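You operate a simulated robot arm through the tools that you are given. There is no shell and no other tool.

You are at the controls of a simulated two-armed robot. One attempt, no reset.

JOB
Seat the four plywood blocks, each under the coil whose gauge reads lowest just then.
Fine: blue band first, then orange, purple, white; read the three gauges again before each block. Set down upright: plywood block with the blue band, plywood block with the orange band, plywood block with the purple band, plywood block with the white band.

The check looks at the end state, three seconds after you hand in, the way a careful person would. Anything else that was tipped, shoved, dropped, spilled or broken makes it a failure.

ROBOT AND FRAMES
Two 6-joint arms with fingered hands on one trunk that stands fixed in place. Base frame: the origin is at the foot of the trunk, x ahead of it, y to its left, z up; the work surface is at about z = 657. Readings come in mm, rad, newtons and seconds.
The left shoulder is at [20, 157, 829], the right one opposite. With the tool pointing down near the work surface each hand reaches from about 400 to 840 mm from the base axis, measured 20 degrees to its own side. Payload 4.1 kg a hand.
The tool frame of a hand sits at the grasp point between the pads (the TCP): z along the fingers, y along the line on which they close. The tips reach 33 mm beyond it. The gripper opens to 112 mm. The gripper's body begins 39 mm behind the TCP. The gripper is a hand of 4 fingers: y runs from the thumb to the fingers, the wrist lies at [-16, -118, -200] in the tool frame.
Orientation is told as [roll, pitch, yaw] about the base's x, y, z axes, in that order, counted from this pose: with the fingers straight down and the wrist toward the robot, the tool's x, y and z point along [0, 1, 0], [1, 0, 0] and [0, 0, -1] of the base frame.

CONTROLS
- The arms move only by the tool nudge_tool. It takes "left_increments", "right_increments" or both (then of equal length, played together; a hand with none holds still); each is a list of rows, each a list of 2 entries, a list of its own where there are three numbers: the shift along the base's x, y, z in mm, then the turn, a rotation vector about the base's x, y, z in degrees. In form: [[[tx, ty, tz], [ax, ay, az]], ...]. A call has 1 to 20 rows; each row shifts and turns the commanded pose from where the row before left it. Each row takes 0.2 s and may step no farther than 50 mm and 0.15 rad from the row before; otherwise, the whole call is refused. Where a pose cannot be reached the arm comes as near as it can. A force on the tool above 40 N (or 10 N above the force at the start of the call, whichever is more), or a blocked arm, ends the call early, and 0.2 s more pass. In this call time passes only in rows, and 0.2 s behind the last. It gives the time, the measured TCP pose, the force on the tool (base axes), the opening and the grip force at its end, in the units of the frame above (readings bear some noise), with the torque about the TCP (base axes, N m) and any sound that the robot's microphone picked up, and new pictures: "views" is both (left out), scene, wrist or none (wrist: the cameras of the hands that moved).
- Cameras (640 x 400 px; columns grow to the right, rows downward): "scene" is now at [51.6, -14.9, 1448.6]; the picture's right is [-0.17, -0.99, 0.00], its down [-0.68, 0.12, -0.73] and it looks along [0.72, -0.12, -0.69] (base axes); focal length 355 px, centre (320, 200). "left" rides on the left gripper at [-66, -89, -130] in its tool frame; the picture's right is [-0.79, -0.29, 0.54], its down [0.55, -0.71, 0.44] and it looks along [0.26, 0.64, 0.72] (tool axes); focal length 247 px, centre (320, 200). "right" rides on the right gripper at [66, -89, -130] in its tool frame; the picture's right is [-0.79, 0.29, -0.54], its down [-0.55, -0.71, 0.44] and it looks along [-0.26, 0.64, 0.72] (tool axes); focal length 247 px, centre (320, 200). There is no depth. A picture from a camera that has moved, and an enlarged one, comes with that camera's place and axes in the base frame and with its lens.
- move_fingers(index, middle, ring, thumb_bend, thumb_turn, hand): sets how far each is bent, from 0 (flat) to 1 (curled in); at 0.3 the hand is open as for a grip, at 0.7 the pads meet at the TCP. One left out holds its place. A second passes; each finger stops where it meets its share of the squeeze, and holds until it gets a number again. It is the only way to open and close the hand. It gives what a move gives, with no picture; readings hold the bend of each and the force on the fingers (four entries, about 0 where the hand has none), thumb and palm. thumb_turn goes from beside the hand (0) to across from the fingers (1), as for a grip.
- head_to(pan, tilt): turns the head with the scene camera to pan (to the left, within 1.501 rad either way) and tilt (down, from -0.506 to 1.204), counted from straight ahead of the robot. It gives what a move gives, and a new picture of the scene camera.
- inspect(camera, box): a new picture of the part [left, top, right, bottom] of that camera's present view, enlarged. The clock stands still meanwhile.
- finish_job(): hands the job in; it is judged then, once.

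Places have to be worked out from the pictures, the camera data and where the tool is seen. Open the grippers and draw the arms clear of the work before you hand the job in, unless the task says otherwise.

The tools are called after "Call:" as name(argument=value, ...) on one line, values as JSON. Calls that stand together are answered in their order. nudge_tool: Moves the arms, as the interface text tells. Its arguments: {"type":"object","properties":{"left_increments":{"type":"array"},"right_increments":{"type":"array"},"views":{"type":"string","enum":["both","scene","wrist","none"]}},"required":[]} The other tools are called the same way: move_fingers (index, middle, ring, thumb_bend, thumb_turn, hand) moves the fingers one by one; head_to (pan, tilt) turns the head that bears the scene camera; inspect (camera, box) takes an enlarged picture of a part of a camera's view; finish_job () hands the job in.

At the start:

```text
time: 0.0
left_eef_pos: [600.2, 211.2, 1044.6]
left_orientation: [-0.001, 0.001, -0.001]
left_contact_force: [-0.5, 0.2, 0.4]
left_ft_torque: [0.0, -0.01, 0.0]
left_gripper_width: 111.8
left_gripper_force: 0.1
left_shape: jaw
left_bend: [0.3, 0.3, 0.3, 0.3, 0.98]
left_finger forces: [0.1, 0.1, 0.1, 0.0, 0.1, 0.0]
right_eef_pos: [565.3, -225.3, 1062.8]
right_orientation: [0.0, 0.001, 0.001]
right_contact_force: [-0.2, -0.6, -0.4]
right_ft_torque: [0.02, 0.0, -0.04]
right_gripper_width: 111.4
right_gripper_force: 0.1
right_shape: jaw
right_bend: [0.3, 0.3, 0.3, 0.3, 0.98]
right_finger forces: [0.1, 0.0, 0.1, 0.0, 0.0, 0.1]
head pan, tilt: [-0.169, 0.756]
```

scene: 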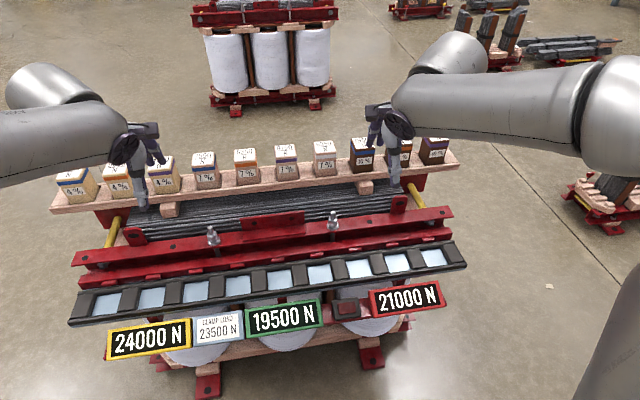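
right: 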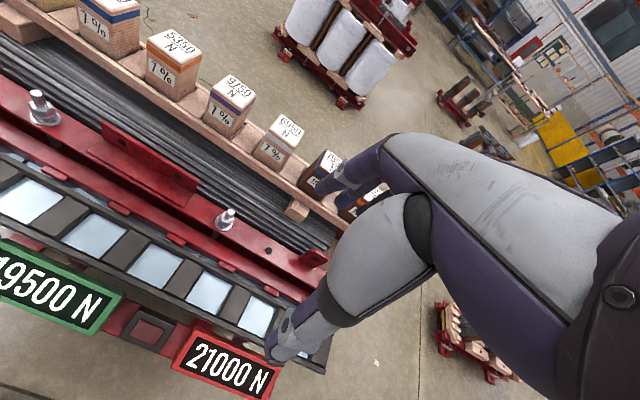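
left: 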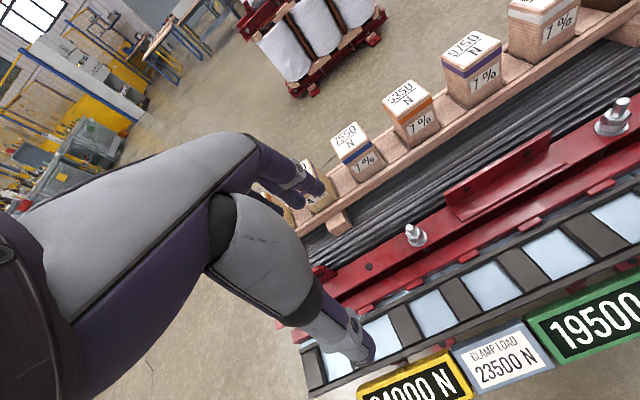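

I see a transformer-like press with a row of banded blocks on a ledge and three gauges; I'll look closer at each part before moving anything.

Call:
inspect(camera="scene", box=[40, 130, 260, 220])

Call:
inspect(camera="scene", box=[220, 120, 470, 220])

Call:
inspect(camera="scene", box=[50, 230, 270, 390])

Call:
inspect(camera="scene", box=[240, 220, 480, 390])

Call:
inspect(camera="left", box=[280, 0, 640, 400])

Call:
inspect(camera="right", box=[0, 0, 400, 400])

```text
2.91 times, centred on (150, 175) of scene
camera zoom: at [51.6, -14.9, 1448.6], right [-0.17, -0.99, 0.0], down [-0.68, 0.12, -0.73], along [0.72, -0.12, -0.69], focal length 1033 px, centre (814, 273)
```

zoom: 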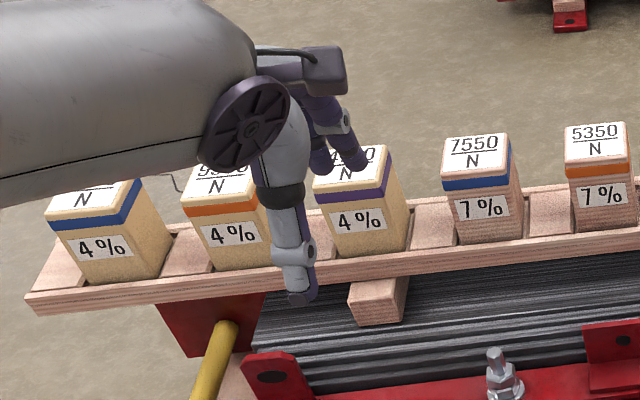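

```text
2.56 times, centred on (345, 170) of scene
camera zoom: at [51.6, -14.9, 1448.6], right [-0.17, -0.99, 0.0], down [-0.68, 0.12, -0.73], along [0.72, -0.12, -0.69], focal length 909 px, centre (256, 277)
```

zoom: 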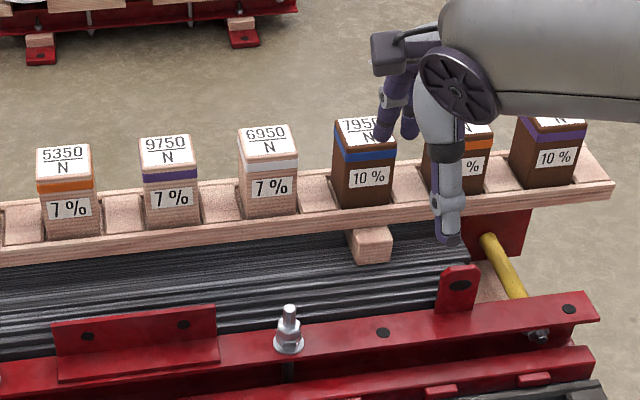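

```text
2.50 times, centred on (160, 310) of scene
camera zoom: at [51.6, -14.9, 1448.6], right [-0.17, -0.99, 0.0], down [-0.68, 0.12, -0.73], along [0.72, -0.12, -0.69], focal length 888 px, centre (720, -75)
```

zoom: 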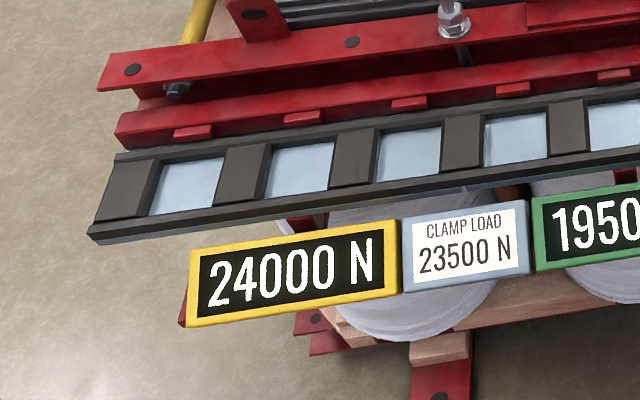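

```text
2.35 times, centred on (360, 305) of scene
camera zoom: at [51.6, -14.9, 1448.6], right [-0.17, -0.99, 0.0], down [-0.68, 0.12, -0.73], along [0.72, -0.12, -0.69], focal length 836 px, centre (226, -47)
```

zoom: 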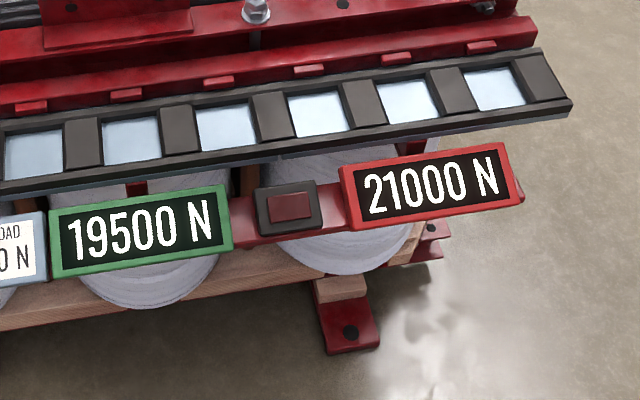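

```text
1.00 times, centred on (460, 200) of left (not enlarged: the box is as wide or as high as the picture)
camera zoom: at [512.3, 147.2, 1173.6], right [-0.29, -0.79, -0.54], down [-0.71, 0.55, -0.44], along [0.64, 0.26, -0.72], focal length 247 px, centre (180, 200)
```

zoom: 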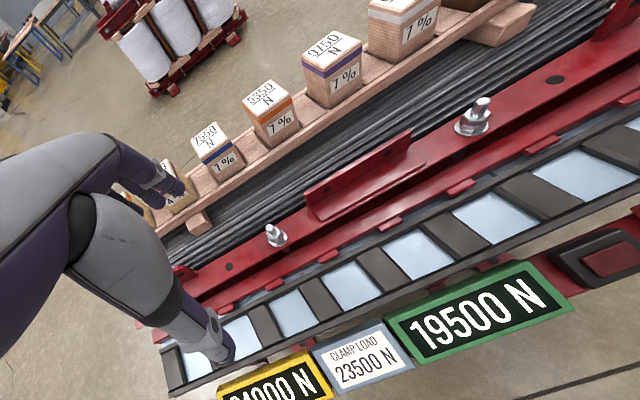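

```text
1.00 times, centred on (200, 200) of right (not enlarged: the box is as wide or as high as the picture)
camera zoom: at [477.2, -162.1, 1193.8], right [0.29, -0.79, 0.54], down [-0.71, -0.55, -0.44], along [0.64, -0.26, -0.72], focal length 247 px, centre (440, 200)
```

zoom: 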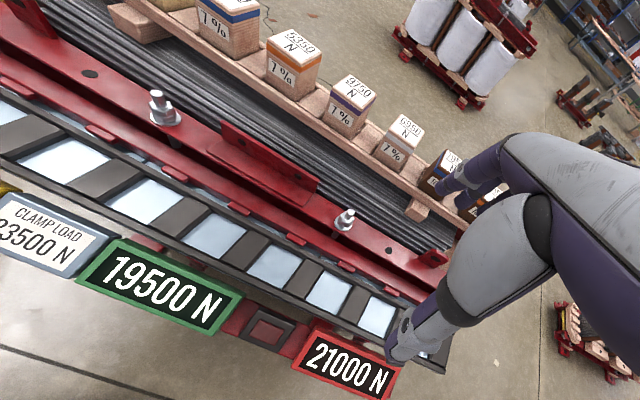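

The four 7 % blocks (only set with a white band) match "plywood", at about x 832, y 157/52/-55/-160, tops near z 897; nine seats lie at x≈596, spaced ~107 mm, three per gauge. I'll zoom in on the seats, beam and ledge to get clearances.

Call:
inspect(camera="scene", box=[200, 200, 360, 300])

Call:
inspect(camera="right", box=[0, 90, 240, 240])

Call:
inspect(camera="left", box=[400, 150, 640, 300])

Call:
inspect(camera="right", box=[60, 0, 360, 190])

Call:
inspect(camera="scene", box=[180, 130, 360, 220])

```text
4.00 times, centred on (280, 250) of scene
camera zoom: at [51.6, -14.9, 1448.6], right [-0.17, -0.99, 0.0], down [-0.68, 0.12, -0.73], along [0.72, -0.12, -0.69], focal length 1420 px, centre (480, 0)
```

zoom: 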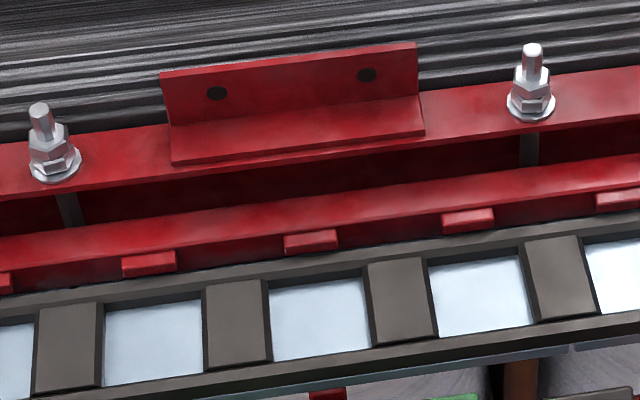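

```text
2.67 times, centred on (120, 165) of right
camera zoom: at [477.2, -162.1, 1193.8], right [0.29, -0.79, 0.54], down [-0.71, -0.55, -0.44], along [0.64, -0.26, -0.72], focal length 659 px, centre (853, 293)
```

zoom: 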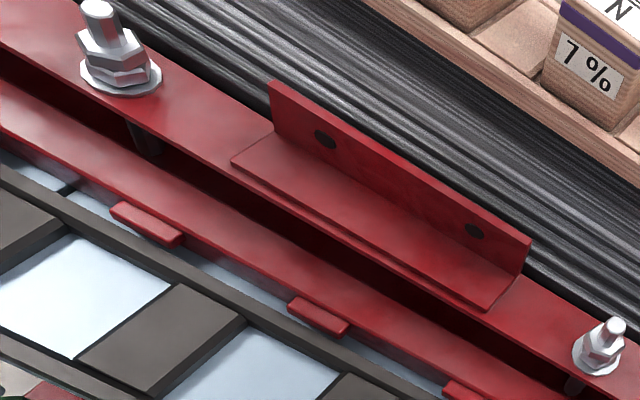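

```text
2.67 times, centred on (520, 225) of left
camera zoom: at [512.3, 147.2, 1173.6], right [-0.29, -0.79, -0.54], down [-0.71, 0.55, -0.44], along [0.64, 0.26, -0.72], focal length 659 px, centre (-213, 133)
```

zoom: 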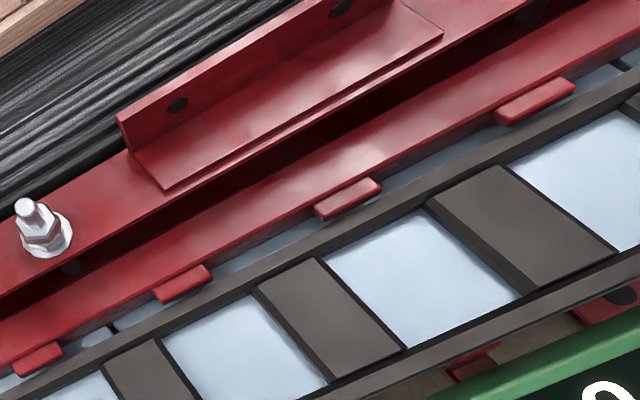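

```text
2.11 times, centred on (210, 95) of right
camera zoom: at [477.2, -162.1, 1193.8], right [0.29, -0.79, 0.54], down [-0.71, -0.55, -0.44], along [0.64, -0.26, -0.72], focal length 520 px, centre (552, 421)
```

zoom: 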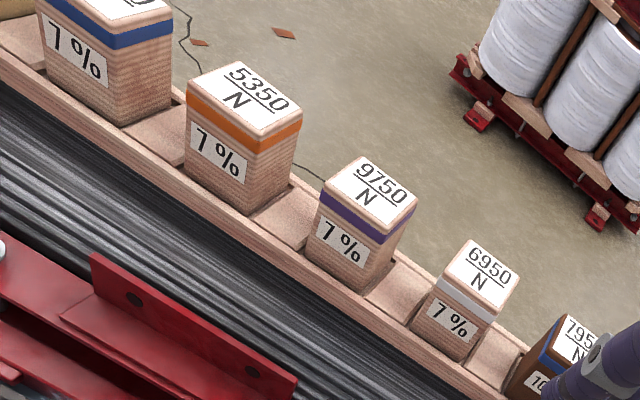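

```text
3.56 times, centred on (270, 175) of scene
camera zoom: at [51.6, -14.9, 1448.6], right [-0.17, -0.99, 0.0], down [-0.68, 0.12, -0.73], along [0.72, -0.12, -0.69], focal length 1262 px, centre (498, 289)
```

zoom: 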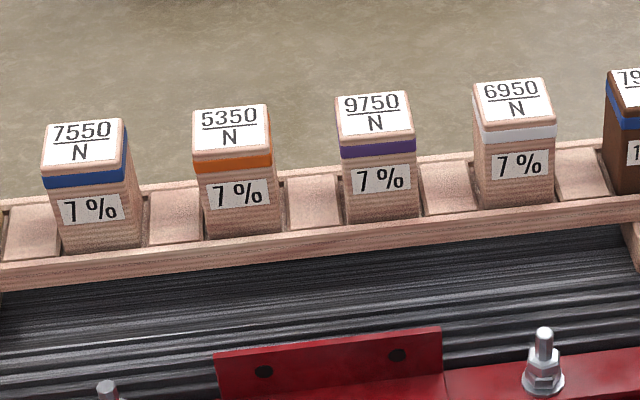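

The seats are open cells (~65 × 65 mm) in a black grid over a blue shelf at z≈657, and the red beam starts at x≈645 behind them, so I'll grip high on the blocks. First I test the reach by taking the left hand out above the blue-banded plywood block (832, 157).

Call:
nudge_tool(left_increments=[[[29, -6.75, -4], [0, 0, 0]], [[29, -6.75, -4], [0, 0, 0]], [[29, -6.75, -4], [0, 0, 0]], [[29, -6.75, -4], [0, 0, 0]], [[29, -6.75, -4], [0, 0, 0]], [[29, -6.75, -4], [0, 0, 0]], [[29, -6.75, -4], [0, 0, 0]], [[29, -6.75, -4], [0, 0, 0]], [[0, 0, 0], [0, 0, 0]]], views="both")

```text
time: 2.0
left_eef_pos: [761.6, 166.1, 1009.3]
left_orientation: [0.001, 0.001, 0.0]
left_contact_force: [0.7, -0.8, 0.0]
left_ft_torque: [0.01, 0.01, 0.0]
left_gripper_width: 111.8
left_gripper_force: 0.1
left_shape: jaw
left_bend: [0.3, 0.3, 0.3, 0.3, 0.98]
left_finger forces: [0.0, 0.0, 0.0, 0.0, 0.0, 0.1]
left hand out of reach, approached as far as the arm can: row 6, 7, 8
right_eef_pos: [566.5, -225.2, 1062.8]
right_orientation: [-0.001, 0.0, 0.0]
right_contact_force: [-0.8, -0.9, -0.3]
right_ft_torque: [0.02, -0.02, -0.01]
right_gripper_width: 111.4
right_gripper_force: 0.0
right_shape: jaw
right_bend: [0.3, 0.3, 0.3, 0.3, 0.98]
right_finger forces: [0.1, 0.1, 0.1, 0.1, 0.0, 0.0]
head pan, tilt: [-0.169, 0.756]
camera left: at [672.7, 100.7, 1137.9], right [-0.29, -0.79, -0.54], down [-0.71, 0.55, -0.43], along [0.64, 0.26, -0.72], focal length 247 px, centre (320, 200)
```

scene: 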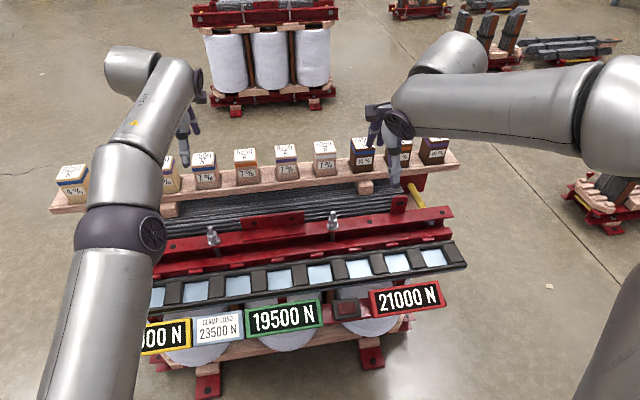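
left: 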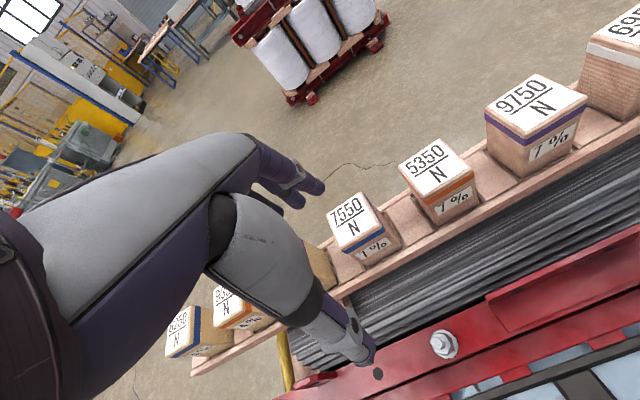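

The arm runs out of reach at about x 762 at this height, so I'll pitch the hand forward (fingers leaning out ~14°), which brings the wrist nearer, and see where the hand ends up.

Call:
nudge_tool(left_increments=[[[0, 0, 0], [0, -5, 0]], [[0, 0, 0], [0, -5, 0]], [[0, 0, 0], [0, -5, 0]], [[0, 0, 0], [0, 0, 0]]], views="both")

```text
time: 3.0
left_eef_pos: [760.9, 166.7, 1009.3]
left_orientation: [-0.001, -0.262, -0.002]
left_contact_force: [-0.5, -0.3, 0.4]
left_ft_torque: [0.03, -0.01, -0.04]
left_gripper_width: 111.8
left_gripper_force: 0.0
left_shape: jaw
left_bend: [0.3, 0.3, 0.3, 0.3, 0.98]
left_finger forces: [0.1, 0.0, 0.0, 0.0, 0.1, 0.1]
right_eef_pos: [565.7, -226.4, 1064.2]
right_orientation: [-0.001, -0.001, -0.001]
right_contact_force: [0.7, -0.6, 0.0]
right_ft_torque: [0.01, 0.01, 0.0]
right_gripper_width: 111.7
right_gripper_force: 0.1
right_shape: jaw
right_bend: [0.3, 0.3, 0.3, 0.3, 0.98]
right_finger forces: [0.0, 0.0, 0.0, 0.0, 0.0, 0.0]
head pan, tilt: [-0.169, 0.756]
camera left: at [642.1, 101.5, 1110.8], right [-0.14, -0.79, -0.59], down [-0.57, 0.55, -0.61], along [0.81, 0.26, -0.53], focal length 247 px, centre (320, 200)
```

scene: 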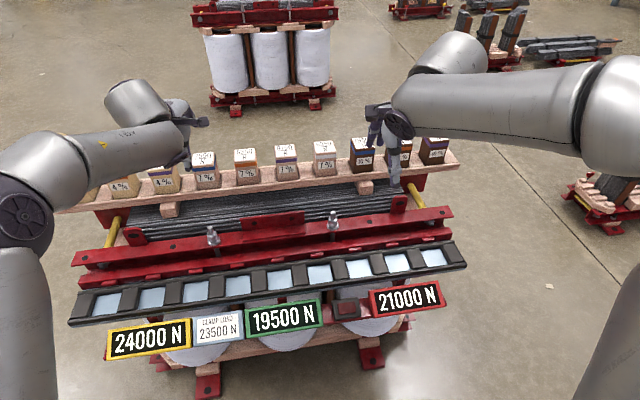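
left: 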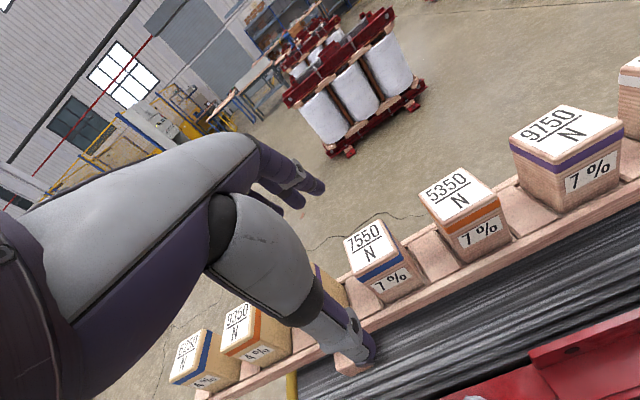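

The commanded pose follows the reached one, and with the tilt there is reach to spare; the blue block's top re-measures at (830, 157.5, 897). I'll move over it at z≈965, fingers still open.

Call:
nudge_tool(left_increments=[[[23.5, -3, -14], [0, 0, 0]], [[23.5, -3, -15], [0, 0, 0]], [[23.5, -3, -15], [0, 0, 0]], [[0, 0, 0], [0, 0, 0]]], views="both")

Call:
inspect(camera="scene", box=[120, 110, 300, 220])

Call:
inspect(camera="right", box=[0, 0, 240, 150])

```text
time: 4.0
left_eef_pos: [832.6, 157.9, 965.1]
left_orientation: [0.0, -0.261, -0.001]
left_contact_force: [-0.2, 0.8, 0.6]
left_ft_torque: [-0.02, 0.0, 0.02]
left_gripper_width: 111.7
left_gripper_force: 0.1
left_shape: jaw
left_bend: [0.3, 0.3, 0.3, 0.3, 0.98]
left_finger forces: [0.1, 0.0, 0.0, 0.1, 0.1, 0.0]
right_eef_pos: [566.5, -224.9, 1063.9]
right_orientation: [0.001, 0.0, 0.0]
right_contact_force: [-0.3, 0.2, -0.3]
right_ft_torque: [-0.02, -0.01, -0.02]
right_gripper_width: 111.7
right_gripper_force: 0.1
right_shape: jaw
right_bend: [0.3, 0.3, 0.3, 0.3, 0.98]
right_finger forces: [0.1, 0.0, 0.0, 0.0, 0.0, 0.0]
head pan, tilt: [-0.169, 0.756]
camera left: at [712.3, 93.3, 1066.8], right [-0.14, -0.79, -0.59], down [-0.57, 0.55, -0.6], along [0.81, 0.26, -0.53], focal length 247 px, centre (320, 200)
```

scene: 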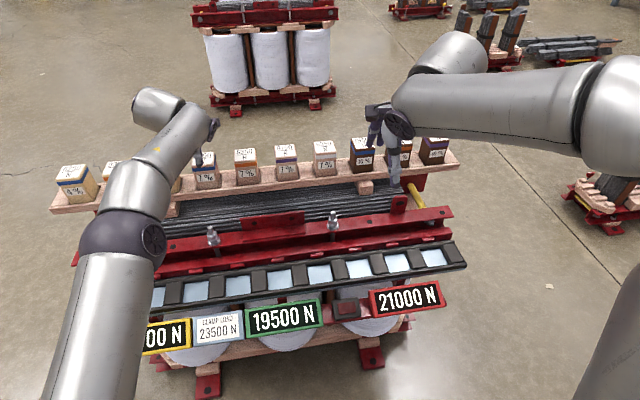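
left: 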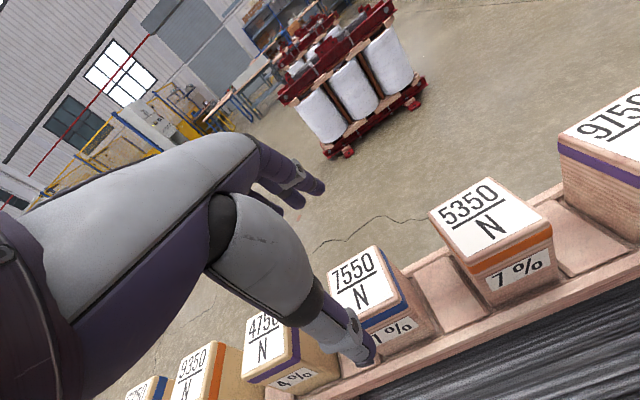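

```text
3.56 times, centred on (210, 165) of scene
camera zoom: at [51.4, -14.9, 1448.6], right [-0.17, -0.99, 0.0], down [-0.68, 0.12, -0.73], along [0.72, -0.12, -0.69], focal length 1262 px, centre (711, 324)
```

zoom: 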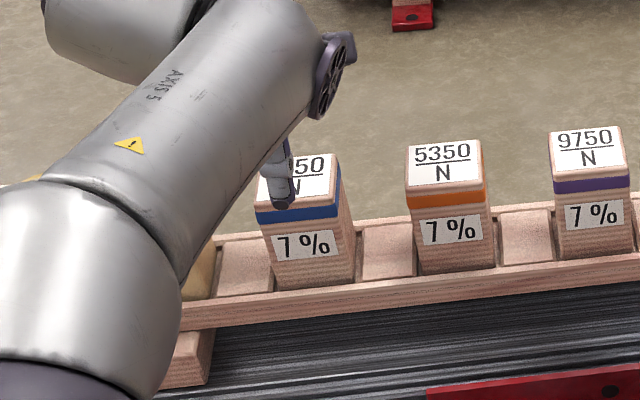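

```text
2.67 times, centred on (120, 75) of right
camera zoom: at [477.0, -162.1, 1193.8], right [0.29, -0.79, 0.54], down [-0.71, -0.55, -0.44], along [0.64, -0.26, -0.72], focal length 659 px, centre (853, 533)
```

zoom: 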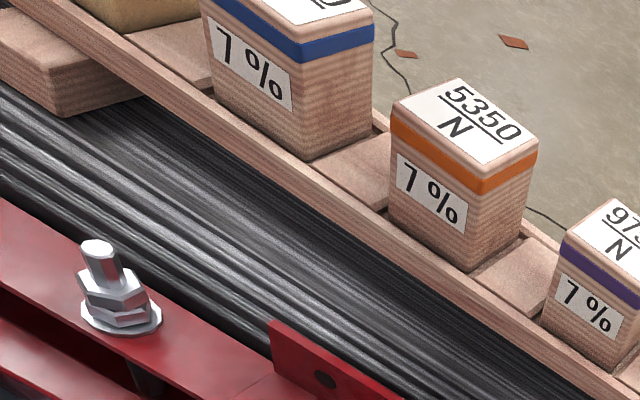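

The thumb sits in front of the blue block and the fingers are behind it, centred on y≈158. I'll descend around the block, easing the tilt back to about 4° near the grasp height, watching the force.

Call:
nudge_tool(left_increments=[[[-0.5, 0, -15], [0, 0, 0]], [[-0.5, 0, -15], [0, 0, 0]], [[-0.5, 0, -15], [0, 0, 0]], [[0, 0, -15], [0, 2, 0]], [[0, 0, -10], [0, 3, 0]], [[0, 0, -10], [0, 3, 0]], [[0, 0, -8], [0, 3, 0]], [[0, 0, 0], [0, 0, 0]]], views="both")

Call:
inspect(camera="scene", box=[120, 110, 300, 220])

Call:
inspect(camera="right", box=[0, 0, 240, 150])

```text
time: 5.8
left_eef_pos: [811.5, 154.3, 880.6]
left_orientation: [-0.002, -0.079, 0.0]
left_contact_force: [9.8, 2.4, 17.3]
left_ft_torque: [-0.24, -0.6, 0.26]
left_gripper_width: 111.8
left_gripper_force: 0.0
left_shape: jaw
left_bend: [0.25, 0.3, 0.3, 0.3, 0.98]
left_finger forces: [17.1, 0.0, 0.0, 0.0, 0.0, 0.0]
left hand out of reach, approached as far as the arm can: row 5, 6, 7
right_eef_pos: [566.8, -225.2, 1062.8]
right_orientation: [-0.001, -0.001, -0.001]
right_contact_force: [0.0, 1.0, -0.7]
right_ft_torque: [0.0, 0.01, 0.0]
right_gripper_width: 111.5
right_gripper_force: 0.1
right_shape: jaw
right_bend: [0.3, 0.3, 0.3, 0.3, 0.98]
right_finger forces: [0.1, 0.1, 0.0, 0.0, 0.0, 0.1]
head pan, tilt: [-0.169, 0.756]
camera left: at [712.5, 89.2, 1001.6], right [-0.24, -0.79, -0.56], down [-0.67, 0.55, -0.49], along [0.7, 0.26, -0.67], focal length 247 px, centre (320, 200)
```

scene: 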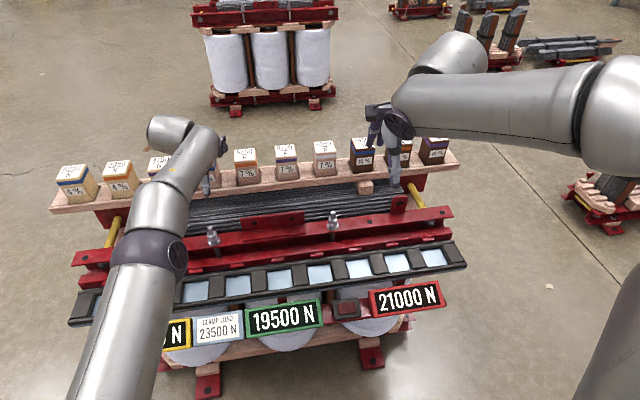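
left: 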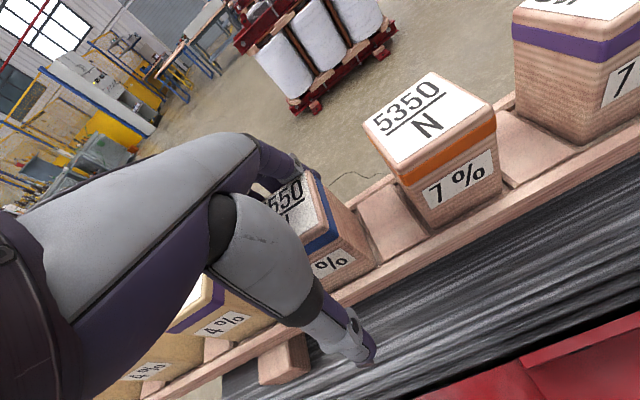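

```text
3.56 times, centred on (210, 165) of scene
camera zoom: at [51.3, -14.9, 1448.6], right [-0.17, -0.99, 0.0], down [-0.68, 0.12, -0.73], along [0.72, -0.12, -0.69], focal length 1262 px, centre (711, 324)
```

zoom: 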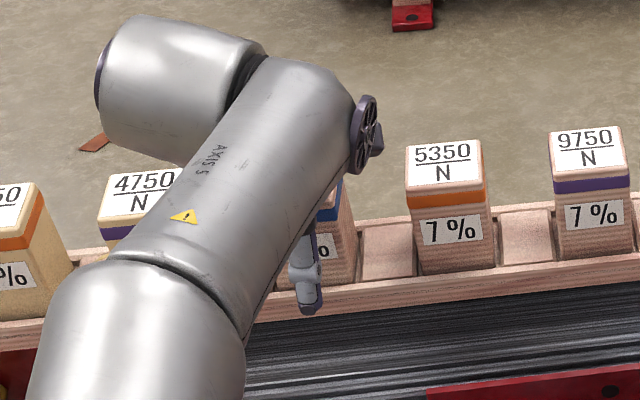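

```text
2.67 times, centred on (120, 75) of right
camera zoom: at [477.0, -162.1, 1193.8], right [0.29, -0.79, 0.54], down [-0.71, -0.55, -0.44], along [0.64, -0.26, -0.72], focal length 659 px, centre (853, 533)
```

zoom: 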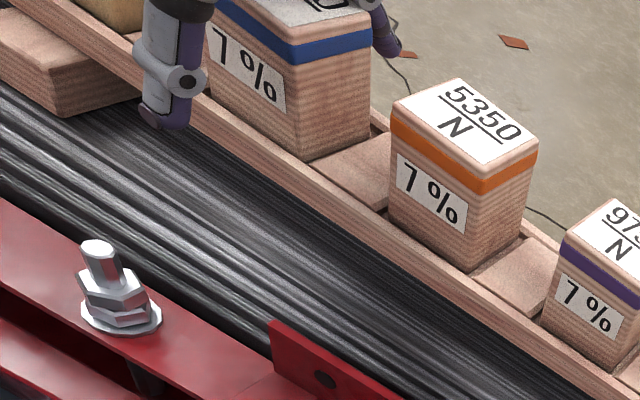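

Easing the tilt ran out of reach: the hand slid back to x 811 and the index finger pressed lightly on the block top (17 N), though the block looks unmoved. I'll lift off while restoring the tilt.

Call:
nudge_tool(left_increments=[[[0, 0, 12], [0, -2, 0]], [[0, 0, 14], [0, -3, 0]], [[0, 0, 15], [0, -4, 0]], [[5, 1, 15], [0, 0, 0]], [[0, 0, 0], [0, 0, 0]]], views="both")

Call:
inspect(camera="right", box=[0, 0, 240, 150])

```text
time: 7.0
left_eef_pos: [814.2, 153.5, 931.2]
left_orientation: [0.0, -0.226, 0.0]
left_contact_force: [1.4, 0.0, -0.5]
left_ft_torque: [0.03, -0.05, 0.01]
left_gripper_width: 111.8
left_gripper_force: 0.1
left_shape: jaw
left_bend: [0.3, 0.3, 0.3, 0.3, 0.98]
left_finger forces: [0.0, 0.1, 0.0, 0.1, 0.2, 0.0]
right_eef_pos: [565.5, -224.7, 1063.5]
right_orientation: [0.002, 0.0, 0.0]
right_contact_force: [-0.2, 0.0, 0.5]
right_ft_torque: [0.0, 0.03, -0.03]
right_gripper_width: 111.3
right_gripper_force: 0.1
right_shape: jaw
right_bend: [0.3, 0.3, 0.3, 0.3, 0.98]
right_finger forces: [0.0, 0.1, 0.0, 0.0, 0.0, 0.0]
head pan, tilt: [-0.169, 0.756]
camera left: at [699.2, 89.5, 1037.8], right [-0.16, -0.79, -0.59], down [-0.59, 0.55, -0.58], along [0.79, 0.26, -0.56], focal length 247 px, centre (320, 200)
```

scene: 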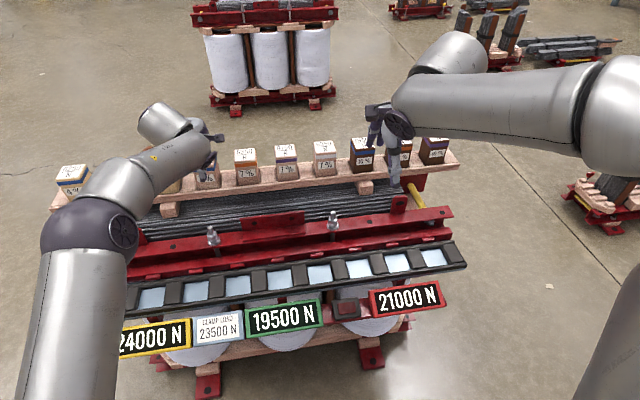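
left: 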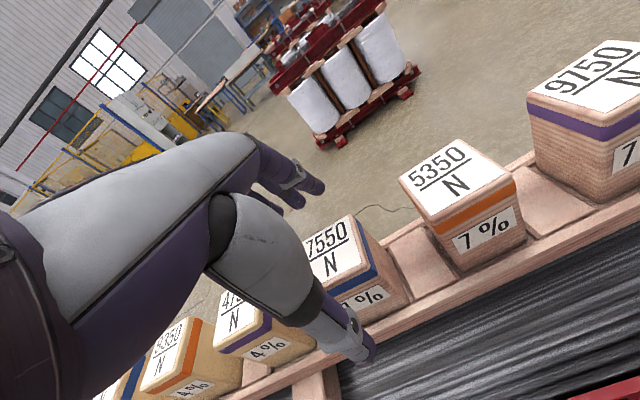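

```text
2.67 times, centred on (120, 75) of right
camera zoom: at [477.2, -162.1, 1193.7], right [0.29, -0.79, 0.54], down [-0.71, -0.55, -0.44], along [0.64, -0.26, -0.72], focal length 659 px, centre (853, 533)
```

zoom: 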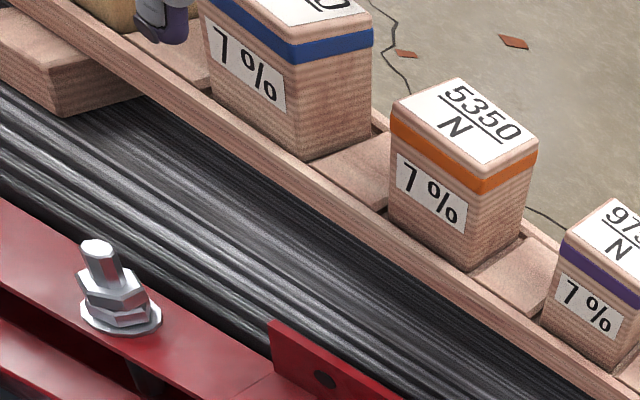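

The block is untouched and the fingers are free. I'll return over it at (831, 157.5, 950) with 15° tilt, then go straight down keeping that tilt to about z 882.

Call:
nudge_tool(left_increments=[[[6, 1.5, 12], [0, -1, 0]], [[6, 1.5, 10], [0, -1, 0]], [[5, 1, 0], [0, 0, 0]], [[0, 0, -14], [0, 0, 0]], [[0, 0, -14], [0, 0, 0]], [[0, 0, -14], [0, 0, 0]], [[0, 0, -14], [0, 0, 0]], [[0, 0, 0], [0, 0, 0]]], views="both")

Call:
inspect(camera="right", box=[0, 0, 240, 150])

```text
time: 8.8
left_eef_pos: [831.7, 158.6, 898.0]
left_orientation: [0.0, -0.261, -0.001]
left_contact_force: [-0.3, 0.3, -0.1]
left_ft_torque: [0.02, 0.03, 0.03]
left_gripper_width: 111.9
left_gripper_force: 0.1
left_shape: jaw
left_bend: [0.3, 0.3, 0.3, 0.3, 0.98]
left_finger forces: [0.0, 0.0, 0.1, 0.0, 0.0, 0.0]
right_eef_pos: [565.9, -226.2, 1063.0]
right_orientation: [0.001, 0.0, -0.002]
right_contact_force: [-0.4, 0.3, -0.2]
right_ft_torque: [-0.02, -0.01, 0.0]
right_gripper_width: 111.9
right_gripper_force: 0.0
right_shape: jaw
right_bend: [0.3, 0.3, 0.3, 0.3, 0.98]
right_finger forces: [0.1, 0.0, 0.0, 0.0, 0.0, 0.0]
head pan, tilt: [-0.169, 0.756]
camera left: at [712.5, 93.7, 999.6], right [-0.14, -0.79, -0.59], down [-0.57, 0.55, -0.6], along [0.81, 0.26, -0.53], focal length 247 px, centre (320, 200)
```

scene: 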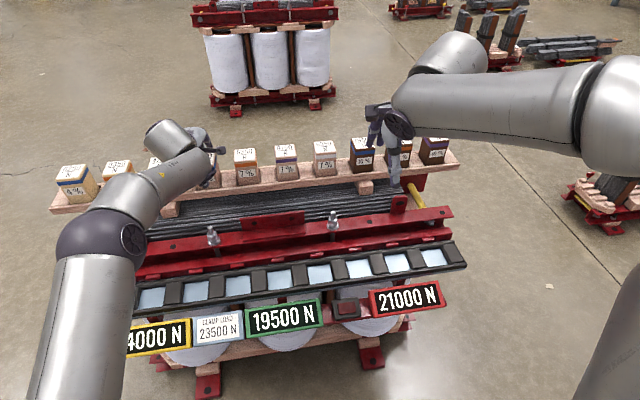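
left: 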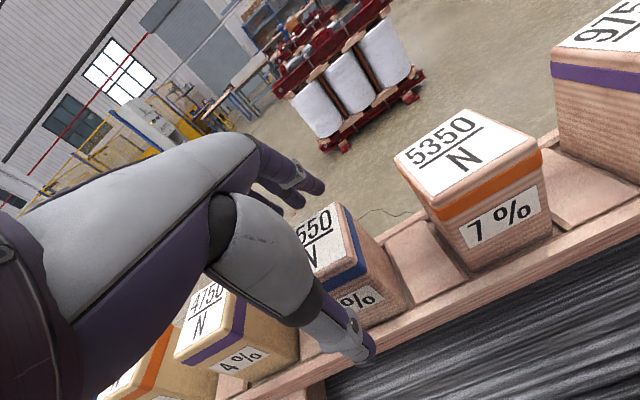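

```text
2.67 times, centred on (120, 75) of right
camera zoom: at [477.2, -162.1, 1193.8], right [0.29, -0.79, 0.54], down [-0.71, -0.55, -0.44], along [0.64, -0.26, -0.72], focal length 659 px, centre (853, 533)
```

zoom: 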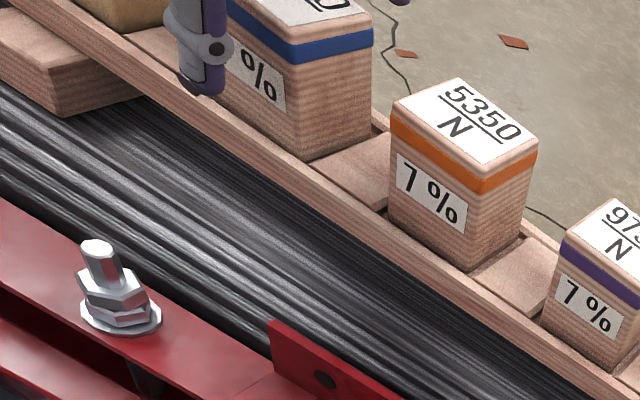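

Everything is still clear at z 898; I'll lower the last 18 mm and then close the hand around the block.

Call:
nudge_tool(left_increments=[[[0, -0.5, -9], [0, 0, 0]], [[0, -0.5, -9], [0, 0, 0]], [[0, 0, 0], [0, 0, 0]]], views="none")

Call:
inspect(camera="right", box=[0, 0, 240, 150])

Call:
inspect(camera="left", box=[200, 120, 440, 380])

```text
time: 9.6
left_eef_pos: [832.1, 157.7, 881.1]
left_orientation: [-0.001, -0.263, 0.0]
left_contact_force: [0.5, -0.4, 0.1]
left_ft_torque: [0.01, 0.01, 0.0]
left_gripper_width: 112.0
left_gripper_force: 0.1
left_shape: jaw
left_bend: [0.3, 0.3, 0.3, 0.3, 0.98]
left_finger forces: [0.0, 0.0, 0.0, 0.0, 0.1, 0.0]
right_eef_pos: [565.4, -224.9, 1063.1]
right_orientation: [0.001, 0.0, 0.001]
right_contact_force: [0.6, 0.0, 0.3]
right_ft_torque: [0.01, -0.01, 0.02]
right_gripper_width: 111.8
right_gripper_force: 0.1
right_shape: jaw
right_bend: [0.3, 0.3, 0.3, 0.3, 0.98]
right_finger forces: [0.0, 0.1, 0.1, 0.0, 0.1, 0.1]
head pan, tilt: [-0.169, 0.756]
```

```text
2.67 times, centred on (120, 75) of right
camera zoom: at [477.2, -162.1, 1193.8], right [0.29, -0.79, 0.54], down [-0.71, -0.55, -0.44], along [0.64, -0.26, -0.72], focal length 659 px, centre (853, 533)
```

zoom: 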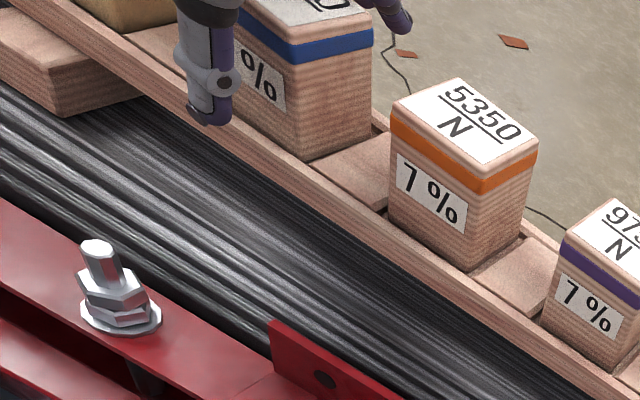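

```text
1.54 times, centred on (320, 250) of left
camera zoom: at [713.0, 92.7, 981.9], right [-0.14, -0.79, -0.59], down [-0.57, 0.55, -0.6], along [0.81, 0.26, -0.53], focal length 380 px, centre (320, 123)
```

zoom: 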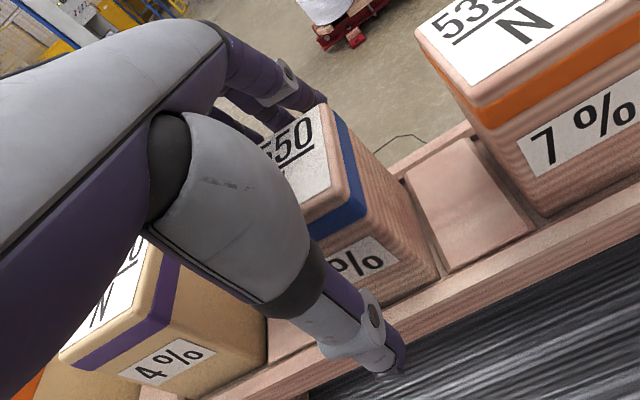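

The thumb is in front and the fingers behind, with no contact. I'll close gently in two stages.

Call:
move_fingers(hand="left", index=0.45, middle=0.45, ring=0.45, thumb_bend=0.45)

Call:
inspect(camera="left", box=[200, 120, 440, 380])

```text
time: 10.6
left_eef_pos: [831.8, 157.2, 881.4]
left_orientation: [0.0, -0.263, 0.001]
left_contact_force: [-0.9, 0.2, -0.1]
left_ft_torque: [0.01, -0.01, -0.01]
left_gripper_width: 72.8
left_gripper_force: 0.0
left_shape: fingers
left_bend: [0.45, 0.45, 0.45, 0.44, 0.98]
left_finger forces: [0.0, 0.0, 0.1, 0.0, 0.3, 0.1]
right_eef_pos: [566.2, -226.3, 1063.3]
right_orientation: [0.0, -0.001, 0.0]
right_contact_force: [0.0, -0.1, 0.0]
right_ft_torque: [-0.01, 0.01, 0.0]
right_gripper_width: 111.7
right_gripper_force: 0.0
right_shape: jaw
right_bend: [0.3, 0.3, 0.3, 0.3, 0.98]
right_finger forces: [0.0, 0.0, 0.0, 0.0, 0.0, 0.0]
head pan, tilt: [-0.169, 0.756]
```

```text
1.54 times, centred on (320, 250) of left
camera zoom: at [713.0, 92.6, 982.0], right [-0.14, -0.79, -0.59], down [-0.57, 0.55, -0.6], along [0.81, 0.26, -0.53], focal length 380 px, centre (320, 123)
```

zoom: 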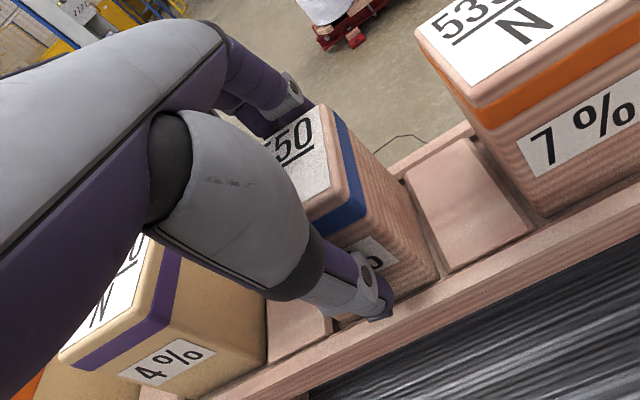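

At 73 mm opening there's nearly no contact yet; I'll close on to grip.

Call:
move_fingers(hand="left", index=0.65, middle=0.65, ring=0.65, thumb_bend=0.65)

Call:
inspect(camera="left", box=[200, 120, 440, 380])

Call:
inspect(camera="right", box=[0, 0, 240, 150])

```text
time: 11.6
left_eef_pos: [833.7, 157.6, 881.4]
left_orientation: [-0.001, -0.262, -0.001]
left_contact_force: [5.8, 3.0, 8.7]
left_ft_torque: [0.16, -0.09, -0.06]
left_gripper_width: 54.6
left_gripper_force: 18.5
left_shape: fingers
left_bend: [0.57, 0.6, 0.6, 0.48, 0.96]
left_finger forces: [9.8, 5.7, 6.3, 0.0, 14.8, 0.1]
right_eef_pos: [565.9, -225.7, 1063.2]
right_orientation: [0.001, 0.0, -0.001]
right_contact_force: [0.2, 0.2, -0.7]
right_ft_torque: [0.01, 0.03, 0.0]
right_gripper_width: 111.6
right_gripper_force: 0.1
right_shape: jaw
right_bend: [0.3, 0.3, 0.3, 0.3, 0.98]
right_finger forces: [0.0, 0.1, 0.0, 0.0, 0.0, 0.0]
head pan, tilt: [-0.169, 0.756]
```

```text
1.54 times, centred on (320, 250) of left
camera zoom: at [713.1, 93.0, 983.0], right [-0.14, -0.79, -0.59], down [-0.57, 0.55, -0.61], along [0.81, 0.26, -0.53], focal length 380 px, centre (320, 123)
```

zoom: 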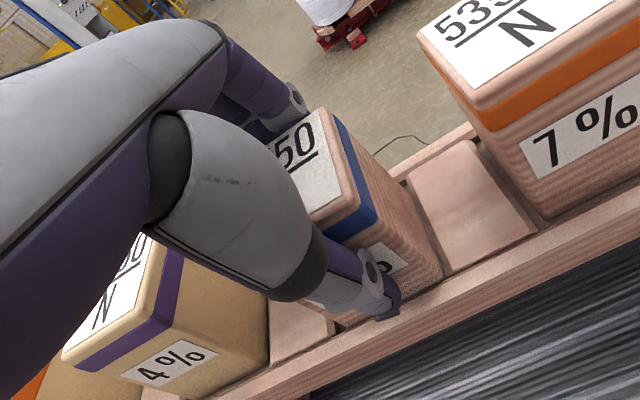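

```text
2.67 times, centred on (120, 75) of right
camera zoom: at [477.1, -162.0, 1193.8], right [0.29, -0.79, 0.54], down [-0.71, -0.55, -0.44], along [0.64, -0.26, -0.72], focal length 659 px, centre (853, 533)
```

zoom: 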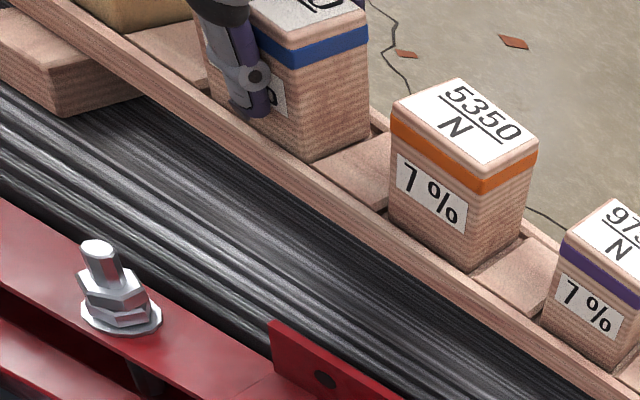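

Gripped: 54.6 mm wide, fingers 6–10 N each against thumb 15 N, the block only slightly leaned in its pocket. I'll lift straight up 40 mm and check.

Call:
nudge_tool(left_increments=[[[0, 0, 6], [0, 0, 0]], [[0, 0, 8], [0, 0, 0]], [[0, 0, 12], [0, 0, 0]], [[0, 0, 14], [0, 0, 0]], [[0, 0, 10], [0, 0, 0]]], views="both")

Call:
inspect(camera="right", box=[0, 0, 240, 150])

```text
time: 12.8
left_eef_pos: [832.2, 157.4, 930.0]
left_orientation: [0.0, -0.263, 0.0]
left_contact_force: [-0.4, 0.2, -1.8]
left_ft_torque: [-0.02, -0.01, -0.01]
left_gripper_width: 54.0
left_gripper_force: 16.4
left_shape: fingers
left_bend: [0.58, 0.61, 0.61, 0.48, 0.95]
left_finger forces: [7.4, 4.7, 4.6, 0.0, 16.0, 0.0]
right_eef_pos: [565.9, -225.8, 1062.6]
right_orientation: [-0.001, 0.001, -0.001]
right_contact_force: [0.5, 0.0, 0.1]
right_ft_torque: [0.01, -0.04, 0.0]
right_gripper_width: 111.5
right_gripper_force: 0.0
right_shape: jaw
right_bend: [0.3, 0.3, 0.3, 0.3, 0.98]
right_finger forces: [0.0, 0.1, 0.1, 0.1, 0.1, 0.0]
head pan, tilt: [-0.169, 0.756]
camera left: at [713.1, 92.7, 1032.2], right [-0.14, -0.79, -0.59], down [-0.57, 0.55, -0.6], along [0.81, 0.26, -0.53], focal length 247 px, centre (320, 200)
```

scene: 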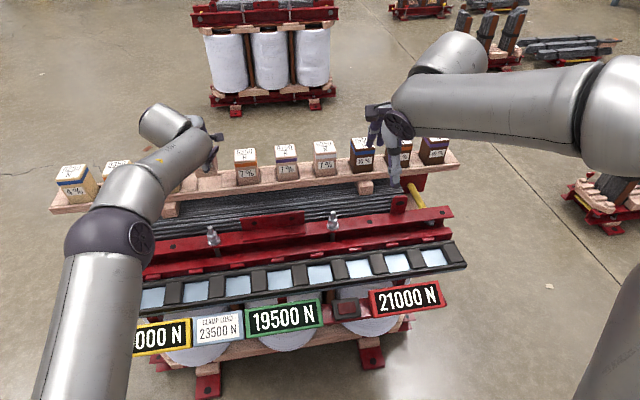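
left: 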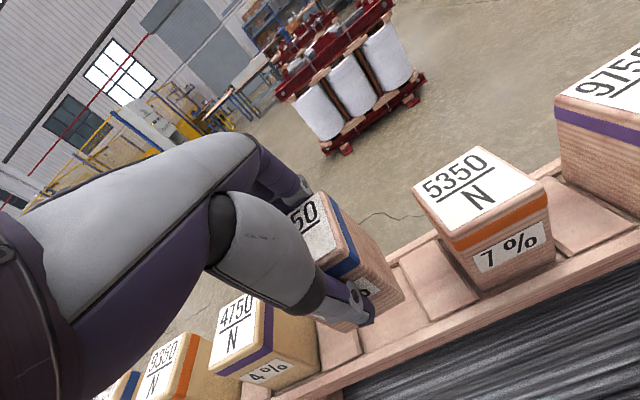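

```text
2.67 times, centred on (120, 75) of right
camera zoom: at [477.3, -162.0, 1193.7], right [0.29, -0.79, 0.54], down [-0.71, -0.55, -0.44], along [0.64, -0.26, -0.72], focal length 659 px, centre (853, 533)
```

zoom: 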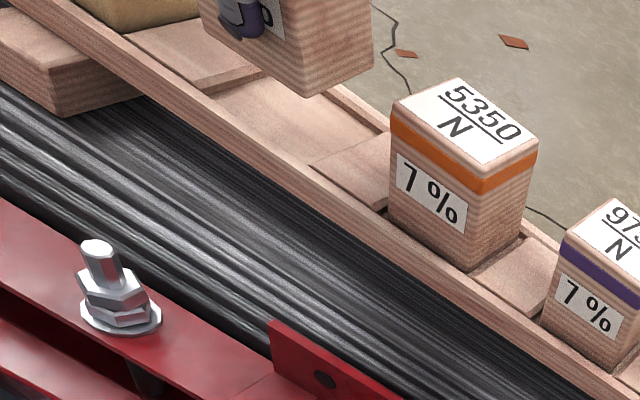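

The block is held firmly and hangs clear of its pocket. I carry it up and back over the beam toward the green coil's middle seat (598, 0), stopping high to measure its lean.

Call:
nudge_tool(left_increments=[[[-10, -5, 10], [0, 0, 0]], [[-26, -15, 10], [0, 0, 0]], [[-28, -18, 8], [0, 0, 0]], [[-28, -18, 0], [0, 0, 0]], [[-28, -18, 0], [0, 0, 0]], [[-28, -18, 0], [0, 0, 0]], [[-28, -20, 0], [0, 0, 0]], [[-28, -20, 0], [0, 0, 0]], [[-28, -24, 0], [0, 0, 0]], [[0, 0, 0], [0, 0, 0]]], views="both")

Call:
inspect(camera="right", box=[0, 50, 320, 250])

Call:
inspect(camera="scene", box=[180, 130, 400, 290])

```text
time: 15.0
left_eef_pos: [600.6, 2.3, 958.4]
left_orientation: [-0.001, -0.262, 0.001]
left_contact_force: [0.0, 0.5, -2.3]
left_ft_torque: [0.01, 0.0, 0.03]
left_gripper_width: 53.7
left_gripper_force: 15.8
left_shape: fingers
left_bend: [0.58, 0.61, 0.61, 0.48, 0.95]
left_finger forces: [7.2, 4.7, 4.6, 0.0, 15.9, 0.1]
right_eef_pos: [566.5, -225.7, 1063.8]
right_orientation: [0.0, 0.0, 0.001]
right_contact_force: [-0.2, -0.2, 0.3]
right_ft_torque: [-0.02, 0.03, 0.02]
right_gripper_width: 111.8
right_gripper_force: 0.1
right_shape: jaw
right_bend: [0.3, 0.3, 0.3, 0.3, 0.98]
right_finger forces: [0.0, 0.0, 0.0, 0.0, 0.0, 0.0]
head pan, tilt: [-0.169, 0.756]
camera left: at [480.6, -62.5, 1059.5], right [-0.14, -0.79, -0.59], down [-0.57, 0.55, -0.6], along [0.81, 0.26, -0.53], focal length 247 px, centre (320, 200)
```

scene: 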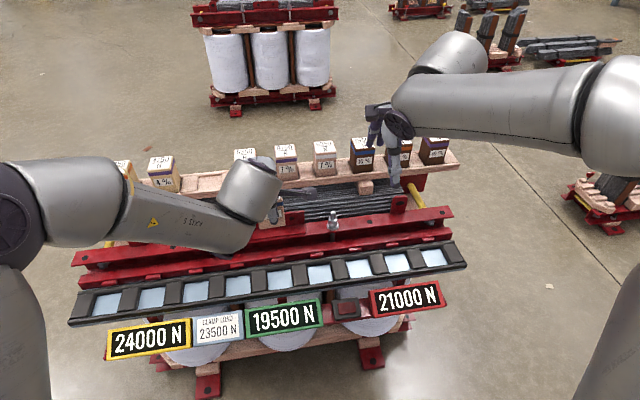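
left: 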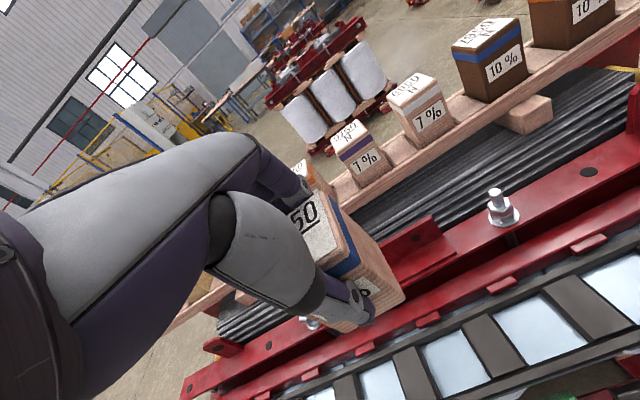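

```text
2.00 times, centred on (160, 150) of right
camera zoom: at [477.3, -162.1, 1193.7], right [0.29, -0.79, 0.54], down [-0.71, -0.55, -0.44], along [0.64, -0.26, -0.72], focal length 494 px, centre (640, 300)
```

zoom: 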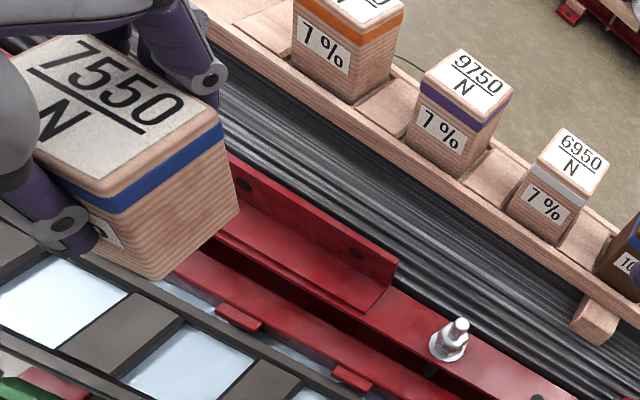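

```text
2.50 times, centred on (290, 210) of scene
camera zoom: at [51.7, -14.9, 1448.6], right [-0.17, -0.99, 0.0], down [-0.68, 0.12, -0.73], along [0.72, -0.12, -0.69], focal length 888 px, centre (395, 175)
```

zoom: 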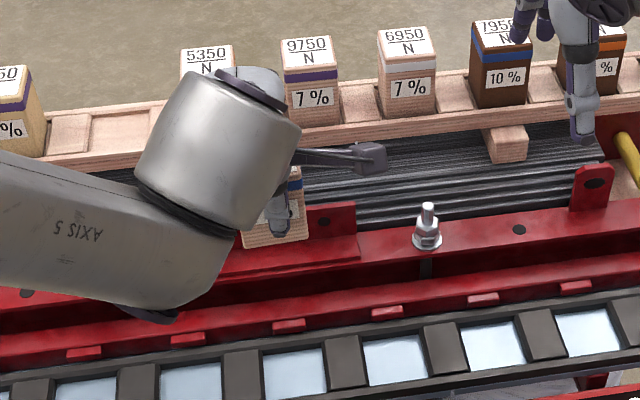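

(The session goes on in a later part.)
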